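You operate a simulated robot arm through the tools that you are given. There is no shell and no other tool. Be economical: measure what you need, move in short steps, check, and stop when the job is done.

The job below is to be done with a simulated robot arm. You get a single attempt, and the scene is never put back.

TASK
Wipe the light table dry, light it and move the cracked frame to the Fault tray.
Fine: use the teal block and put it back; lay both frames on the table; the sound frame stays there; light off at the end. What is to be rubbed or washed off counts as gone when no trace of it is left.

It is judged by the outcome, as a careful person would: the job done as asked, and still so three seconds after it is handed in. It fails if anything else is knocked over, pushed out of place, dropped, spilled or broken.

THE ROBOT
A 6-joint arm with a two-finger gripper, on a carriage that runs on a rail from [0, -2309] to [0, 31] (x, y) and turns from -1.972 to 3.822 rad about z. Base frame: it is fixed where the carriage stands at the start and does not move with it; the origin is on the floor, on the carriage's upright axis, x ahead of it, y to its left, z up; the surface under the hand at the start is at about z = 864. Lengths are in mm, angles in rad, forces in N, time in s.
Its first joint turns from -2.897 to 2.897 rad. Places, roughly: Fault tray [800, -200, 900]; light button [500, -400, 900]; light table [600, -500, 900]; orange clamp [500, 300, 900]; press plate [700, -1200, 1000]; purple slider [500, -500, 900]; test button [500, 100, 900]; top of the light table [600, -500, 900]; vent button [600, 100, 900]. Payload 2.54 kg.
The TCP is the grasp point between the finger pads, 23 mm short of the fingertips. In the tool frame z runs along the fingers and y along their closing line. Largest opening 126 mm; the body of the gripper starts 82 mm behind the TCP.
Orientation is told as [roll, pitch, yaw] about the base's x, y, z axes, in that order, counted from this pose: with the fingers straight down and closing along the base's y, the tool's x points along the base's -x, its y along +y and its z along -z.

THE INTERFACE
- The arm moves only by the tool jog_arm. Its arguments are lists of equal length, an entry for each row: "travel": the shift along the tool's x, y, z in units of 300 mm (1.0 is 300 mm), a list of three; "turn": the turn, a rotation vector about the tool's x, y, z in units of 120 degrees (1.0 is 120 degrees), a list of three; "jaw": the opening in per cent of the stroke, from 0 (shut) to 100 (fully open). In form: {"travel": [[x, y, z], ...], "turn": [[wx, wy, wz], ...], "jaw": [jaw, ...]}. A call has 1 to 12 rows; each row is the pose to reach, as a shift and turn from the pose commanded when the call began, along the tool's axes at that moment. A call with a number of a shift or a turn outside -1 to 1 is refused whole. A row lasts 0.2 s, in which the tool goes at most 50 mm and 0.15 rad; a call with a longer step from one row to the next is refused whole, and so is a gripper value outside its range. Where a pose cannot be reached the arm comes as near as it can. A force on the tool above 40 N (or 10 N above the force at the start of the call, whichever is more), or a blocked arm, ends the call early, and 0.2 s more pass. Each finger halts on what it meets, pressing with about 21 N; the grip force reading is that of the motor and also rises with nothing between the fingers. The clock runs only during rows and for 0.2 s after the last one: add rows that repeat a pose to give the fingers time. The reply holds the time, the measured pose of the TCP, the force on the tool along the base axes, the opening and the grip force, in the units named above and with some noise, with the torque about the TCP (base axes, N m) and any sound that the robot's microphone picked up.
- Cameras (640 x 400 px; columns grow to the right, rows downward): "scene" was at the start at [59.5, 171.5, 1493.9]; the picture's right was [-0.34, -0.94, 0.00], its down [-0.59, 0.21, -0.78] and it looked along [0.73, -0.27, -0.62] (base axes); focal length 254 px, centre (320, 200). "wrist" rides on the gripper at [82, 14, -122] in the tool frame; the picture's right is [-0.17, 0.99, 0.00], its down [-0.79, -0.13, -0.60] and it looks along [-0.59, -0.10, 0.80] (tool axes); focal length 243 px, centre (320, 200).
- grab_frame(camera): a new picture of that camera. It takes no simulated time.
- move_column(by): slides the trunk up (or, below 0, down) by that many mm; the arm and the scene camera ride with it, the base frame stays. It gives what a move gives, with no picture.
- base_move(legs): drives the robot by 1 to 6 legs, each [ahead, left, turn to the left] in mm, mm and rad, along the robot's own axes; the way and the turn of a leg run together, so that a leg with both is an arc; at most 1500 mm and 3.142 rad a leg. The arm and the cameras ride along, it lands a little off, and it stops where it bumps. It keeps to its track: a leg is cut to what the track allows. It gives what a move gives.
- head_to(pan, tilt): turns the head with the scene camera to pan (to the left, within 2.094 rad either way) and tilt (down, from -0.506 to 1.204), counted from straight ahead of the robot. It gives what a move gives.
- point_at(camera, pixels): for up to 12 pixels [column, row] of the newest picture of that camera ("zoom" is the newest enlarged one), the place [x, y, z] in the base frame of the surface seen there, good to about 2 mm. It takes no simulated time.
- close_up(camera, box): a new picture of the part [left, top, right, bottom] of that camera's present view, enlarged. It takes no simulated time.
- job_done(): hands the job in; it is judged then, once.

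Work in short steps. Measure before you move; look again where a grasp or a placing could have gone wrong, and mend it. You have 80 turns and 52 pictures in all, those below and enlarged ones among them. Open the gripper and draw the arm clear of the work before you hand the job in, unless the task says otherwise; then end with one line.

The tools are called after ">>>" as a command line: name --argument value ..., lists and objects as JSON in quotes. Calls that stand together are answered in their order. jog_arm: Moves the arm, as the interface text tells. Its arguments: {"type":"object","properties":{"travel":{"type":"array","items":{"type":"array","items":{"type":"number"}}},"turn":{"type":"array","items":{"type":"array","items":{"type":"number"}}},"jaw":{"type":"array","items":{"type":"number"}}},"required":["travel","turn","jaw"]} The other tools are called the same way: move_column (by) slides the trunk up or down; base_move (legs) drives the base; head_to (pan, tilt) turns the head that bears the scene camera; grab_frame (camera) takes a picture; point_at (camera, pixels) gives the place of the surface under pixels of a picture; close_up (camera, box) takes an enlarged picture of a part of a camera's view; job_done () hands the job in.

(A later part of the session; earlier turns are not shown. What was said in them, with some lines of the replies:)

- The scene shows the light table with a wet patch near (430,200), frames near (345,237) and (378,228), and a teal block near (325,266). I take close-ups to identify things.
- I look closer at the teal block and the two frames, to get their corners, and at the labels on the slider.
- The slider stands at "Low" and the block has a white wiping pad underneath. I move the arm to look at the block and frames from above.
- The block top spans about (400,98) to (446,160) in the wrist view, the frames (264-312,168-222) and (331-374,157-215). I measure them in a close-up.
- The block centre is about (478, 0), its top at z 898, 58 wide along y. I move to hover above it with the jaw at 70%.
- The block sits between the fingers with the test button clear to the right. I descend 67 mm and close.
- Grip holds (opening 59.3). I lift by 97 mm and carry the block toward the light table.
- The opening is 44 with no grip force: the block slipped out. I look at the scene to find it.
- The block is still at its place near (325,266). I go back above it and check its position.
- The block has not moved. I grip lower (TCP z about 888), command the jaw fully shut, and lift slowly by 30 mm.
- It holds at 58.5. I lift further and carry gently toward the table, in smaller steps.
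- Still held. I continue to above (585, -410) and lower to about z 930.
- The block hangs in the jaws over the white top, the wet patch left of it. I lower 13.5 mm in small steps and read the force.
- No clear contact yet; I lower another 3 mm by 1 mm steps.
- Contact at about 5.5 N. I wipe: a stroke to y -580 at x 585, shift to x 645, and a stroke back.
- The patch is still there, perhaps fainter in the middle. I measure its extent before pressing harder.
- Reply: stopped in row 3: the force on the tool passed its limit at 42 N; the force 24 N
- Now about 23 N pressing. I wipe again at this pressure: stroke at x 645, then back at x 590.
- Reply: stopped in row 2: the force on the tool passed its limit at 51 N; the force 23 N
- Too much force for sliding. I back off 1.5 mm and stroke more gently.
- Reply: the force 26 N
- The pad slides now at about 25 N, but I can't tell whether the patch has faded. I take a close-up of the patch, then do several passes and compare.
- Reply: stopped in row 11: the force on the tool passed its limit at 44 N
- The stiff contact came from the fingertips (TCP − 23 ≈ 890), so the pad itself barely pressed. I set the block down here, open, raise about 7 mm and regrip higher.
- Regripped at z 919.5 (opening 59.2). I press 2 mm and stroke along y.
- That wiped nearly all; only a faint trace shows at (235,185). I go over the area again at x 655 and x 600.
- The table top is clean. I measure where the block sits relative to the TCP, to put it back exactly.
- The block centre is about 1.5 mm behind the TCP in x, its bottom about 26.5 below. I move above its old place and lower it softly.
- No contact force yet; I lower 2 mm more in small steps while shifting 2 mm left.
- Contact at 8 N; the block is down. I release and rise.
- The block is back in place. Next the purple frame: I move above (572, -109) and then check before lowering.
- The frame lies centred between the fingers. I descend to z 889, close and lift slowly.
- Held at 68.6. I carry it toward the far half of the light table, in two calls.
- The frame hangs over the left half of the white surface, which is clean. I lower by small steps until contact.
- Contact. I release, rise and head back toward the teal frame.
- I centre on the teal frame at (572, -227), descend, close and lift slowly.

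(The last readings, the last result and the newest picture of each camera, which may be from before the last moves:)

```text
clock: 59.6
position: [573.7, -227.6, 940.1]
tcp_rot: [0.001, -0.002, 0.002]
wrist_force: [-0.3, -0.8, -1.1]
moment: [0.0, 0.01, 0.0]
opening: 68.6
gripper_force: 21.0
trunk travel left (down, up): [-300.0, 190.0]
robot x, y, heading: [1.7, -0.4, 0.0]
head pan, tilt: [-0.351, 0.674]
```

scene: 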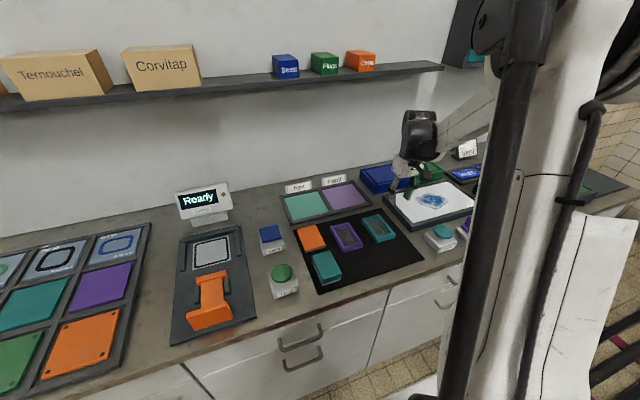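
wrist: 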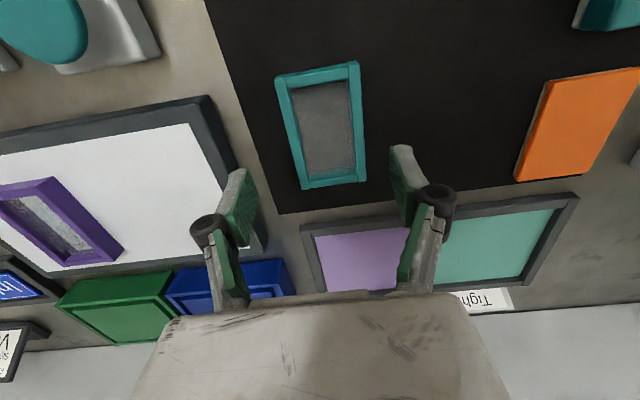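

Held at 68.6. I carry it to (619, -415) and lower near the surface.

>>> jog_arm --travel '[[0, -0.03, -0.05], [-0.03, -0.11, -0.08], [-0.06, -0.2, -0.08], [-0.09, -0.29, -0.08], [-0.12, -0.38, -0.08], [-0.14, -0.47, -0.08], [-0.152, -0.56, -0.08], [-0.152, -0.625, -0.08], [-0.152, -0.625, -0.02], [-0.152, -0.625, 0.04], [-0.152, -0.625, 0.065], [-0.152, -0.625, 0.073]]' --turn '[[0, 0, 0], [0, 0, 0], [0, 0, 0], [0, 0, 0], [0, 0, 0], [0, 0, 0], [0, 0, 0], [0, 0, 0], [0, 0, 0], [0, 0, 0], [0, 0, 0], [0, 0, 0]]' --jaw '[0, 0, 0, 0, 0, 0, 0, 0, 0, 0, 0, 0]'

>>> jog_arm --travel '[[0, 0, 0.003], [0, 0, 0.006], [0, 0, 0.009], [0, 0, 0.009]]' --turn '[[0, 0, 0], [0, 0, 0], [0, 0, 0], [0, 0, 0]]' --jaw '[0, 0, 0, 0]'

```text
clock: 62.2
position: [620.2, -416.2, 916.7]
tcp_rot: [-0.001, 0.0, 0.002]
wrist_force: [1.4, -0.4, -0.8]
moment: [-0.02, 0.01, -0.01]
opening: 68.3
gripper_force: 21.2
trunk travel left (down, up): [-300.0, 190.0]
robot x, y, heading: [0.7, -3.3, 0.004]
head pan, tilt: [-0.351, 0.674]
```

```text
clock: 63.2
position: [621.1, -415.4, 914.1]
tcp_rot: [0.0, -0.003, 0.003]
wrist_force: [-0.4, 0.0, -1.2]
moment: [-0.01, 0.0, 0.01]
opening: 68.6
gripper_force: 21.1
trunk travel left (down, up): [-300.0, 190.0]
robot x, y, heading: [-1.0, -1.0, 0.002]
head pan, tilt: [-0.351, 0.674]
```

No contact yet; I continue down 2.4 mm in fine steps.

>>> jog_arm --travel '[[0, 0, 0.002], [0, 0, 0.004], [0, 0, 0.006], [0, 0, 0.008], [0, 0, 0.008]]' --turn '[[0, 0, 0], [0, 0, 0], [0, 0, 0], [0, 0, 0], [0, 0, 0]]' --jaw '[0, 0, 0, 0, 0]'

```text
clock: 64.4
position: [618.9, -414.0, 912.5]
tcp_rot: [-0.002, -0.003, 0.002]
wrist_force: [4.4, -3.2, 13.0]
moment: [-0.12, -0.04, 0.03]
opening: 68.5
gripper_force: 21.4
trunk travel left (down, up): [-300.0, 190.0]
robot x, y, heading: [3.2, 1.0, -0.001]
head pan, tilt: [-0.351, 0.674]
```

Contact at 13 N. I release, rise, and move back to look at the light button.

>>> jog_arm --travel '[[0, 0, 0], [0, 0, 0], [0, 0, -0.08], [0, 0, -0.2], [0, 0, -0.33], [0.12, 0.03, -0.4], [0.24, 0.06, -0.45], [0.36, 0.09, -0.5], [0.5, 0.12, -0.5], [0.6, 0.12, -0.5], [0.6, 0.12, -0.5]]' --turn '[[0, 0, 0], [0, 0, 0], [0, 0, 0], [0, 0, 0], [0, 0, 0], [0, 0, 0], [0, 0, 0], [0, 0, 0], [0, 0, 0], [0, 0, 0], [0, 0, 0]]' --jaw '[70, 70, 70, 70, 70, 70, 30, 0, 0, 0, 0]'

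>>> grab_frame --camera "wrist"

```text
clock: 66.8
position: [439.4, -380.1, 1062.6]
tcp_rot: [0.002, -0.003, 0.001]
wrist_force: [-0.5, 0.5, -0.6]
moment: [0.02, -0.03, 0.03]
opening: 0.0
gripper_force: 20.7
trunk travel left (down, up): [-300.0, 190.0]
robot x, y, heading: [-0.6, -0.7, -0.001]
head pan, tilt: [-0.351, 0.674]
```

```text
24 pictures are left
```

wrist: 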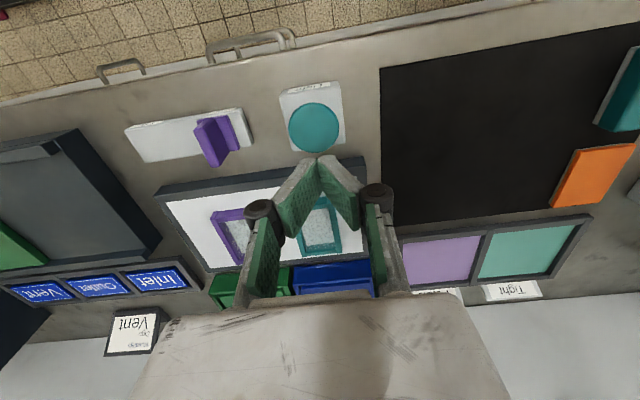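

>>> point_at --camera "wrist" --pixels '[[314, 127], [290, 127], [338, 127], [314, 104], [314, 149]]'

```text
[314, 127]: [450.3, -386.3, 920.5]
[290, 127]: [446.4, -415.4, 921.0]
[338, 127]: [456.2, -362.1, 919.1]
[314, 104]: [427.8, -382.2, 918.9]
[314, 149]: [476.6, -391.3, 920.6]
```

The button centre is about (451, -387), top z 921. I lower to just above it with shut fingers.

>>> jog_arm --travel '[[-0.039, -0.023, 0.12], [-0.039, -0.023, 0.24], [-0.039, -0.023, 0.35], [-0.039, -0.023, 0.38], [-0.039, -0.023, 0.38]]' --turn '[[0, 0, 0], [0, 0, 0], [0, 0, 0], [0, 0, 0], [0, 0, 0]]' --jaw '[0, 0, 0, 0, 0]'

>>> jog_arm --travel '[[0, 0, 0.01], [0, 0, 0.02], [0, 0, 0.03], [0, 0, 0.03]]' --turn '[[0, 0, 0], [0, 0, 0], [0, 0, 0], [0, 0, 0]]' --jaw '[0, 0, 0, 0]'

```text
clock: 68.0
position: [451.1, -386.9, 948.1]
tcp_rot: [0.001, -0.001, 0.002]
wrist_force: [-0.4, 0.5, 1.0]
moment: [0.02, 0.02, 0.01]
opening: 0.0
gripper_force: 20.7
trunk travel left (down, up): [-300.0, 190.0]
robot x, y, heading: [-0.5, -3.2, -0.0]
head pan, tilt: [-0.351, 0.674]
```

```text
clock: 69.0
position: [452.3, -385.2, 939.4]
tcp_rot: [0.001, -0.002, 0.002]
wrist_force: [-0.3, 0.3, 0.3]
moment: [0.03, 0.01, -0.01]
opening: 6.0
gripper_force: 28.7
trunk travel left (down, up): [-300.0, 190.0]
robot x, y, heading: [1.8, 0.2, 0.001]
head pan, tilt: [-0.351, 0.674]
```

The jaw reads 6.0 and the tool force is near zero; I check the picture.

>>> grab_frame --camera "wrist"

```text
23 pictures are left
```

wrist: 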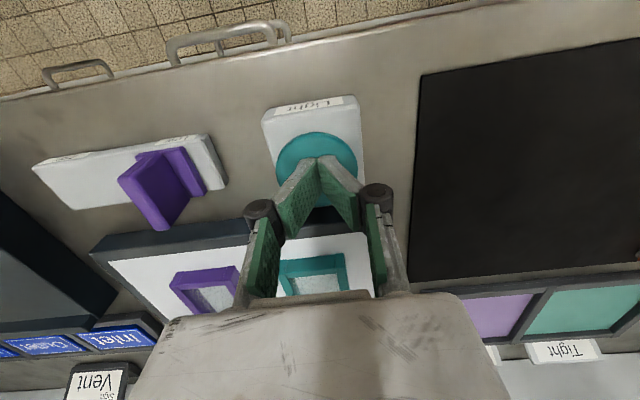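

The fingertips are on the button but the table looks unlit. I press further in small steps.

>>> jog_arm --travel '[[0, 0, 0.005], [0, 0, 0.01], [0, 0, 0.015], [0, 0, 0.02], [0, 0, 0.02]]' --turn '[[0, 0, 0], [0, 0, 0], [0, 0, 0], [0, 0, 0], [0, 0, 0]]' --jaw '[0, 0, 0, 0, 0]'

>>> grab_frame --camera "wrist"

```text
clock: 70.2
position: [452.1, -385.8, 933.9]
tcp_rot: [-0.001, -0.002, 0.002]
wrist_force: [0.0, -1.1, 3.1]
moment: [-0.05, -0.01, 0.04]
opening: 6.1
gripper_force: 28.6
trunk travel left (down, up): [-300.0, 190.0]
robot x, y, heading: [-2.2, 2.8, 0.001]
head pan, tilt: [-0.351, 0.674]
```

```text
22 pictures are left
```

wrist: 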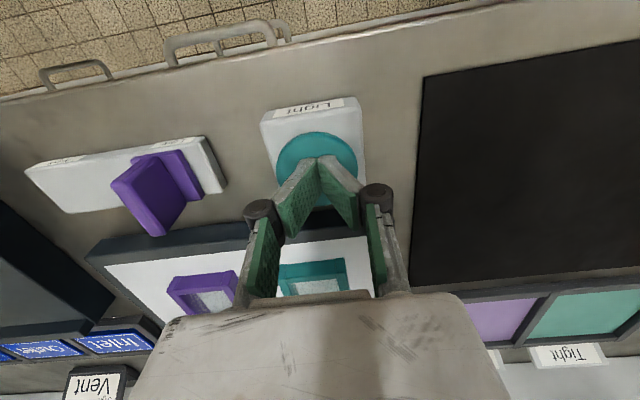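

Force is 3 N only; I press a bit deeper until it resists or clicks.

>>> jog_arm --travel '[[0, 0, 0.007], [0, 0, 0.014], [0, 0, 0.02], [0, 0, 0.02]]' --turn '[[0, 0, 0], [0, 0, 0], [0, 0, 0], [0, 0, 0]]' --jaw '[0, 0, 0, 0]'

>>> grab_frame --camera "scene"

```text
clock: 71.2
position: [451.1, -386.1, 927.0]
tcp_rot: [0.001, -0.002, 0.001]
wrist_force: [0.8, -0.5, 3.7]
moment: [-0.01, -0.01, 0.01]
opening: 6.0
gripper_force: 28.6
trunk travel left (down, up): [-300.0, 190.0]
robot x, y, heading: [1.8, -0.7, 0.001]
head pan, tilt: [-0.351, 0.674]
heard: click
```

```text
21 pictures are left
```

scene: 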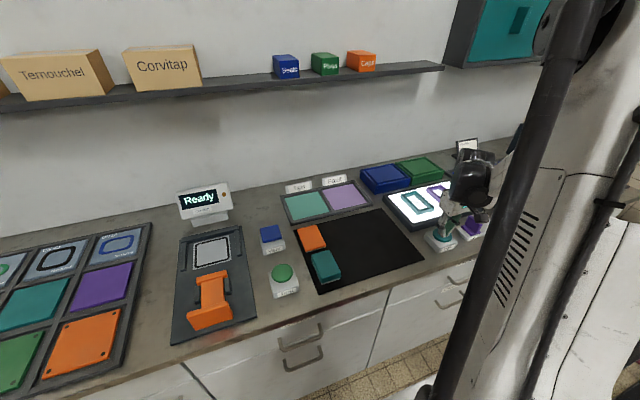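

Click heard, and the table glows now. I rise and look down on the lit frames.

>>> jog_arm --travel '[[0, 0, -0.1], [0, 0, -0.25], [0, 0, -0.4], [-0.05, -0.1, -0.5], [-0.097, -0.2, -0.577], [-0.097, -0.28, -0.577], [-0.097, -0.28, -0.577], [-0.097, -0.28, -0.577]]' --turn '[[0, 0, 0], [0, 0, 0], [0, 0, 0], [0, 0, 0], [0, 0, 0], [0, 0, 0], [0, 0, 0], [0, 0, 0]]' --jaw '[0, 0, 0, 50, 100, 100, 100, 100]'

>>> close_up --camera "wrist" --box '[220, 110, 420, 260]'

```text
clock: 73.0
position: [481.7, -470.7, 1099.4]
tcp_rot: [-0.001, -0.003, 0.002]
wrist_force: [0.5, 0.0, -0.1]
moment: [0.02, -0.03, -0.01]
opening: 126.0
gripper_force: 0.1
trunk travel left (down, up): [-300.0, 190.0]
robot x, y, heading: [-1.6, -0.5, -0.002]
head pan, tilt: [-0.351, 0.674]
```

```text
2.67 times, centred on (320, 185) of wrist
```

zoom: 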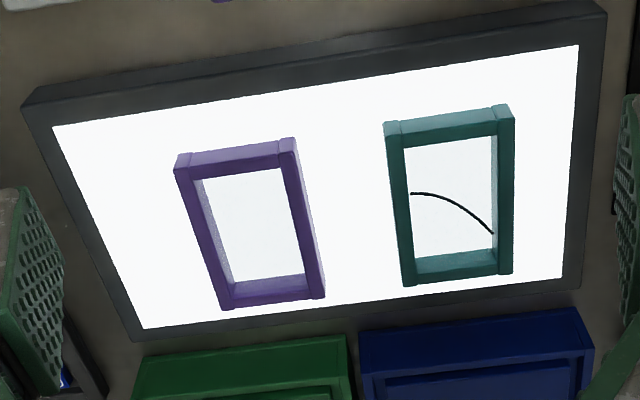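

The teal frame shows a crack; the purple one is clear. I measure the Fault tray and teal frame before picking it.

>>> close_up --camera "scene" --box '[270, 160, 400, 240]'

>>> point_at --camera "wrist" --pixels '[[318, 182]]'

```text
4.92 times, centred on (335, 200) of scene
```

zoom: 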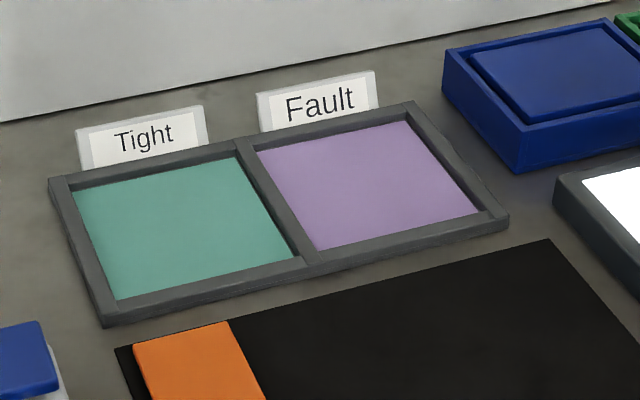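

```text
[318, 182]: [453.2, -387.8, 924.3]
```

>>> point_at --camera "zoom" --pixels '[[262, 158], [400, 125], [474, 212], [322, 246], [365, 185], [312, 262], [410, 108], [500, 222], [245, 150], [315, 105], [150, 140]]'

>>> grab_frame --camera "wrist"

```text
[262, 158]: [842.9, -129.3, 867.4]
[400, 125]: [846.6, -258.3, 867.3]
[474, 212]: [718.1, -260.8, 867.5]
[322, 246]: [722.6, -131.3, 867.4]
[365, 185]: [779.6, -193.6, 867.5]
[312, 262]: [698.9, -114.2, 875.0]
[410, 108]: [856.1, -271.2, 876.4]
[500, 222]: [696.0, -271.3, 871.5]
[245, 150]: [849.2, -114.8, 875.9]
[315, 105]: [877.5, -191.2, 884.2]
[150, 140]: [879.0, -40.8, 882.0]
```

```text
18 pictures are left
```

wrist: 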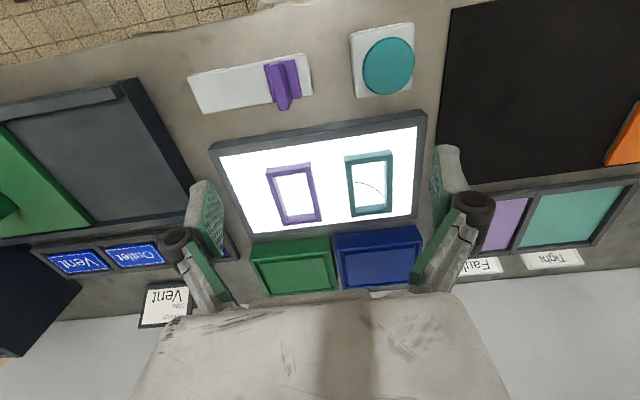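

The Fault bay's floor is about x 718–846, y -261…-130, z 867, centre (782, -195). I go above the teal frame at (620, -414.5).

>>> jog_arm --travel '[[-0.08, 0.035, 0.08], [-0.16, 0.07, 0.16], [-0.24, 0.105, 0.24], [-0.32, 0.14, 0.32], [-0.4, 0.17, 0.4], [-0.461, 0.187, 0.465], [-0.461, 0.187, 0.465]]' --turn '[[0, 0, 0], [0, 0, 0], [0, 0, 0], [0, 0, 0], [0, 0, 0], [0, 0, 0], [0, 0, 0]]' --jaw '[70, 70, 70, 70, 70, 70, 70]'

>>> grab_frame --camera "wrist"

```text
clock: 74.6
position: [620.6, -413.8, 959.9]
tcp_rot: [-0.001, 0.001, 0.002]
wrist_force: [-0.6, -0.3, 0.0]
moment: [0.02, 0.0, -0.01]
opening: 88.1
gripper_force: 0.1
trunk travel left (down, up): [-300.0, 190.0]
robot x, y, heading: [-1.2, -2.6, 0.006]
head pan, tilt: [-0.351, 0.674]
```

```text
17 pictures are left
```

wrist: 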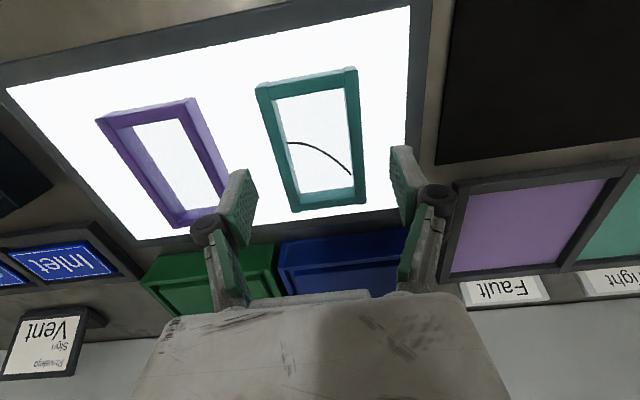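

The cracked teal frame is between the fingers. I descend to z 916, close and lift.

>>> jog_arm --travel '[[0, 0, 0.08], [0, 0, 0.13], [0, 0, 0.147], [0, 0, 0.147], [0, 0, 0.147], [0, 0, 0.147], [0, 0, 0.147], [0, 0, 0.13], [0, 0, 0.1], [0, 0, 0.05], [0, 0, 0], [0, 0, -0.03]]' --turn '[[0, 0, 0], [0, 0, 0], [0, 0, 0], [0, 0, 0], [0, 0, 0], [0, 0, 0], [0, 0, 0], [0, 0, 0], [0, 0, 0], [0, 0, 0], [0, 0, 0], [0, 0, 0]]' --jaw '[70, 70, 70, 0, 0, 0, 0, 0, 0, 0, 0, 0]'

```text
clock: 77.2
position: [618.9, -413.8, 969.4]
tcp_rot: [0.0, -0.001, 0.002]
wrist_force: [-0.6, 0.6, -2.2]
moment: [0.0, 0.02, 0.0]
opening: 68.5
gripper_force: 20.6
trunk travel left (down, up): [-300.0, 190.0]
robot x, y, heading: [-2.1, -3.1, 0.004]
head pan, tilt: [-0.351, 0.674]
```

Held. I carry it over the Fault bay.

>>> jog_arm --travel '[[-0.03, 0.04, 0], [-0.08, 0.11, 0], [-0.13, 0.18, 0], [-0.18, 0.25, 0], [-0.23, 0.32, 0], [-0.28, 0.39, 0], [-0.33, 0.46, 0], [-0.38, 0.53, 0], [-0.43, 0.6, 0], [-0.48, 0.67, 0], [-0.52, 0.71, 0], [-0.54, 0.73, 0]]' --turn '[[0, 0, 0], [0, 0, 0], [0, 0, 0], [0, 0, 0], [0, 0, 0], [0, 0, 0], [0, 0, 0], [0, 0, 0], [0, 0, 0], [0, 0, 0], [0, 0, 0], [0, 0, 0]]' --jaw '[0, 0, 0, 0, 0, 0, 0, 0, 0, 0, 0, 0]'

>>> grab_frame --camera "wrist"

>>> close_up --camera "scene" --box '[270, 140, 430, 240]'

```text
clock: 79.8
position: [781.1, -194.0, 970.7]
tcp_rot: [0.001, -0.001, 0.0]
wrist_force: [-1.1, 0.4, -1.0]
moment: [-0.02, 0.0, 0.0]
opening: 68.7
gripper_force: 20.9
trunk travel left (down, up): [-300.0, 190.0]
robot x, y, heading: [0.4, -1.3, 0.001]
head pan, tilt: [-0.351, 0.674]
```

```text
16 pictures are left
```

wrist: 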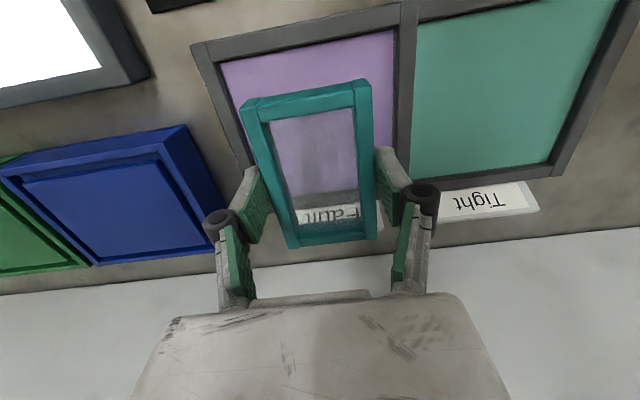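

```text
4.00 times, centred on (350, 190) of scene
```

zoom: 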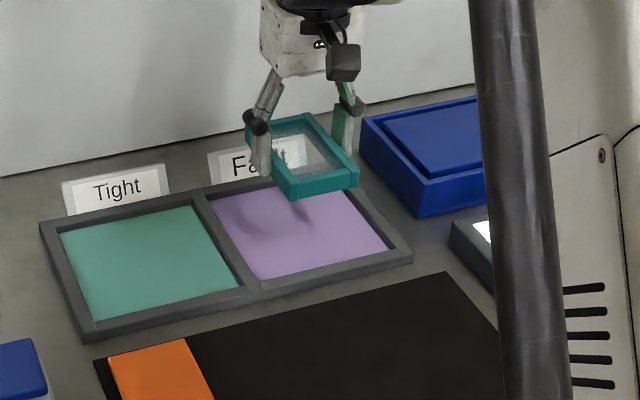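

The frame hangs over the Fault bay. I lower to z about 897, then finely.

>>> jog_arm --travel '[[0, 0, 0.06], [0, 0, 0.12], [0, 0, 0.18], [0, 0, 0.225], [0, 0, 0.245], [0, 0, 0.252], [0, 0, 0.256], [0, 0, 0.26], [0, 0, 0.264], [0, 0, 0.264]]' --turn '[[0, 0, 0], [0, 0, 0], [0, 0, 0], [0, 0, 0], [0, 0, 0], [0, 0, 0], [0, 0, 0], [0, 0, 0], [0, 0, 0], [0, 0, 0]]' --jaw '[0, 0, 0, 0, 0, 0, 0, 0, 0, 0]'

```text
clock: 82.0
position: [780.3, -193.8, 891.8]
tcp_rot: [0.001, -0.004, 0.0]
wrist_force: [1.6, -0.9, 13.5]
moment: [-0.01, -0.09, -0.01]
opening: 68.6
gripper_force: 20.9
trunk travel left (down, up): [-300.0, 190.0]
robot x, y, heading: [-0.2, -0.4, 0.0]
head pan, tilt: [-0.351, 0.674]
```

Contact at 13.5 N in the bay. I release, rise, and retreat toward the light button.

>>> jog_arm --travel '[[0, 0, 0], [0, 0, 0], [0, 0, -0.08], [0, 0, -0.2], [0, 0, -0.34], [0.14, -0.08, -0.34], [0.28, -0.16, -0.34], [0.42, -0.24, -0.34], [0.56, -0.32, -0.34], [0.7, -0.4, -0.34]]' --turn '[[0, 0, 0], [0, 0, 0], [0, 0, 0], [0, 0, 0], [0, 0, 0], [0, 0, 0], [0, 0, 0], [0, 0, 0], [0, 0, 0], [0, 0, 0]]' --jaw '[68, 68, 68, 68, 68, 68, 30, 0, 0, 0]'

>>> jog_arm --travel '[[0.13, -0.08, 0], [0.26, -0.16, 0], [0.397, -0.242, 0], [0.397, -0.242, 0]]' --turn '[[0, 0, 0], [0, 0, 0], [0, 0, 0], [0, 0, 0]]' --jaw '[0, 0, 0, 0]'

>>> grab_frame --camera "scene"

```text
clock: 84.2
position: [570.0, -314.0, 991.6]
tcp_rot: [0.0, 0.001, 0.002]
wrist_force: [-0.2, 1.2, -0.5]
moment: [-0.03, 0.0, 0.03]
opening: 0.0
gripper_force: 21.1
trunk travel left (down, up): [-300.0, 190.0]
robot x, y, heading: [1.9, 0.3, 0.005]
head pan, tilt: [-0.351, 0.674]
```

```text
clock: 85.2
position: [451.1, -386.1, 992.0]
tcp_rot: [0.0, -0.002, 0.002]
wrist_force: [-0.6, 0.3, -0.2]
moment: [-0.01, 0.0, 0.03]
opening: 0.0
gripper_force: 21.0
trunk travel left (down, up): [-300.0, 190.0]
robot x, y, heading: [-0.8, -0.6, 0.001]
head pan, tilt: [-0.351, 0.674]
```

```text
14 pictures are left
```

scene: 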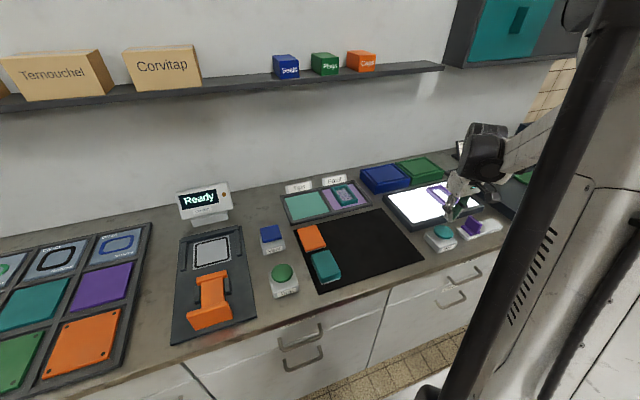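

The teal frame lies in the Fault bay and the table still glows. I press the light button again, straight down to z 927, and rise.

>>> jog_arm --travel '[[0, 0, 0.07], [0, 0, 0.14], [0, 0, 0.16], [0, 0, 0.175], [0, 0, 0.19], [0, 0, 0.203], [0, 0, 0.217], [0, 0, 0.217], [0, 0, 0.15], [0, 0, 0.0], [0, 0, -0.15]]' --turn '[[0, 0, 0], [0, 0, 0], [0, 0, 0], [0, 0, 0], [0, 0, 0], [0, 0, 0], [0, 0, 0], [0, 0, 0], [0, 0, 0], [0, 0, 0], [0, 0, 0]]' --jaw '[0, 0, 0, 0, 0, 0, 0, 0, 0, 0, 0]'

>>> grab_frame --camera "wrist"

```text
clock: 87.6
position: [452.1, -388.1, 1038.4]
tcp_rot: [0.0, -0.002, 0.0]
wrist_force: [-0.4, 0.3, 0.4]
moment: [0.0, 0.0, -0.03]
opening: 0.0
gripper_force: 27.8
trunk travel left (down, up): [-300.0, 190.0]
robot x, y, heading: [-0.7, -0.2, 0.001]
head pan, tilt: [-0.351, 0.674]
heard: click
```

```text
13 pictures are left
```

wrist: 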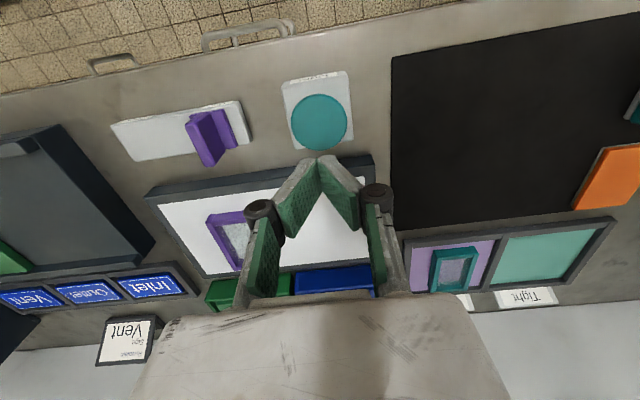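

The light is off. I open the gripper, draw the arm up and clear, then check the whole scene.

>>> jog_arm --travel '[[0, 0, -0.15], [0, 0, -0.3], [0, 0, -0.45], [0, 0, -0.6], [0, 0, -0.6], [0, 0, -0.6], [0, 0, -0.6]]' --turn '[[0, 0, 0], [0, 0, 0], [0, 0, 0], [0, 0, 0], [0, 0, 0], [0, 0, 0], [0, 0, 0]]' --jaw '[0, 50, 100, 100, 100, 100, 100]'

>>> close_up --camera "wrist" --box '[180, 40, 560, 280]'

>>> close_up --camera "scene" --box '[260, 140, 500, 300]'

```text
clock: 89.2
position: [452.3, -387.0, 1217.1]
tcp_rot: [-0.001, -0.002, 0.003]
wrist_force: [0.1, 1.1, 0.4]
moment: [-0.03, -0.01, 0.02]
opening: 126.0
gripper_force: 0.0
trunk travel left (down, up): [-300.0, 190.0]
robot x, y, heading: [-3.0, -3.0, 0.0]
head pan, tilt: [-0.351, 0.674]
```

```text
1.67 times, centred on (370, 160) of wrist
```

zoom: 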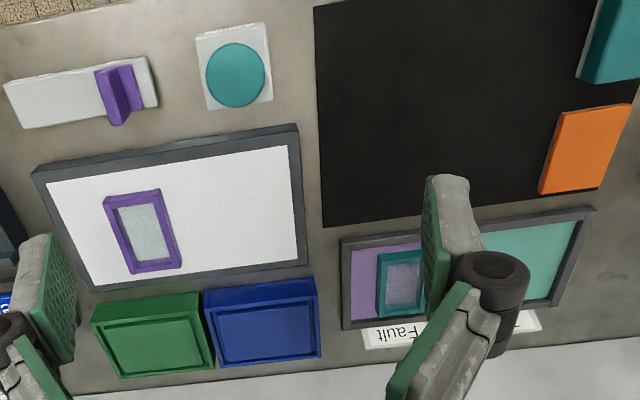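

```text
2.50 times, centred on (380, 220) of scene
```

zoom: 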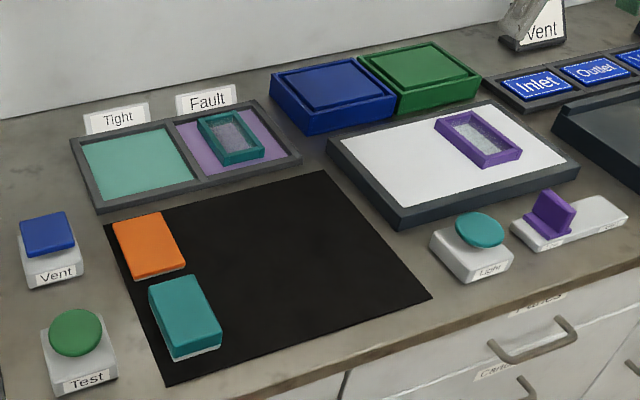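

Everything is in place: the table is clean and unlit, the purple frame is on it, the teal frame is in the Fault bay and the block is back. I hand in.

>>> job_done

```text
The job is handed in.
```

The light table is wiped clean and its light is off again. The cracked teal frame is in the Fault tray, the sound purple frame is still on the table, and the teal block is back in its place.
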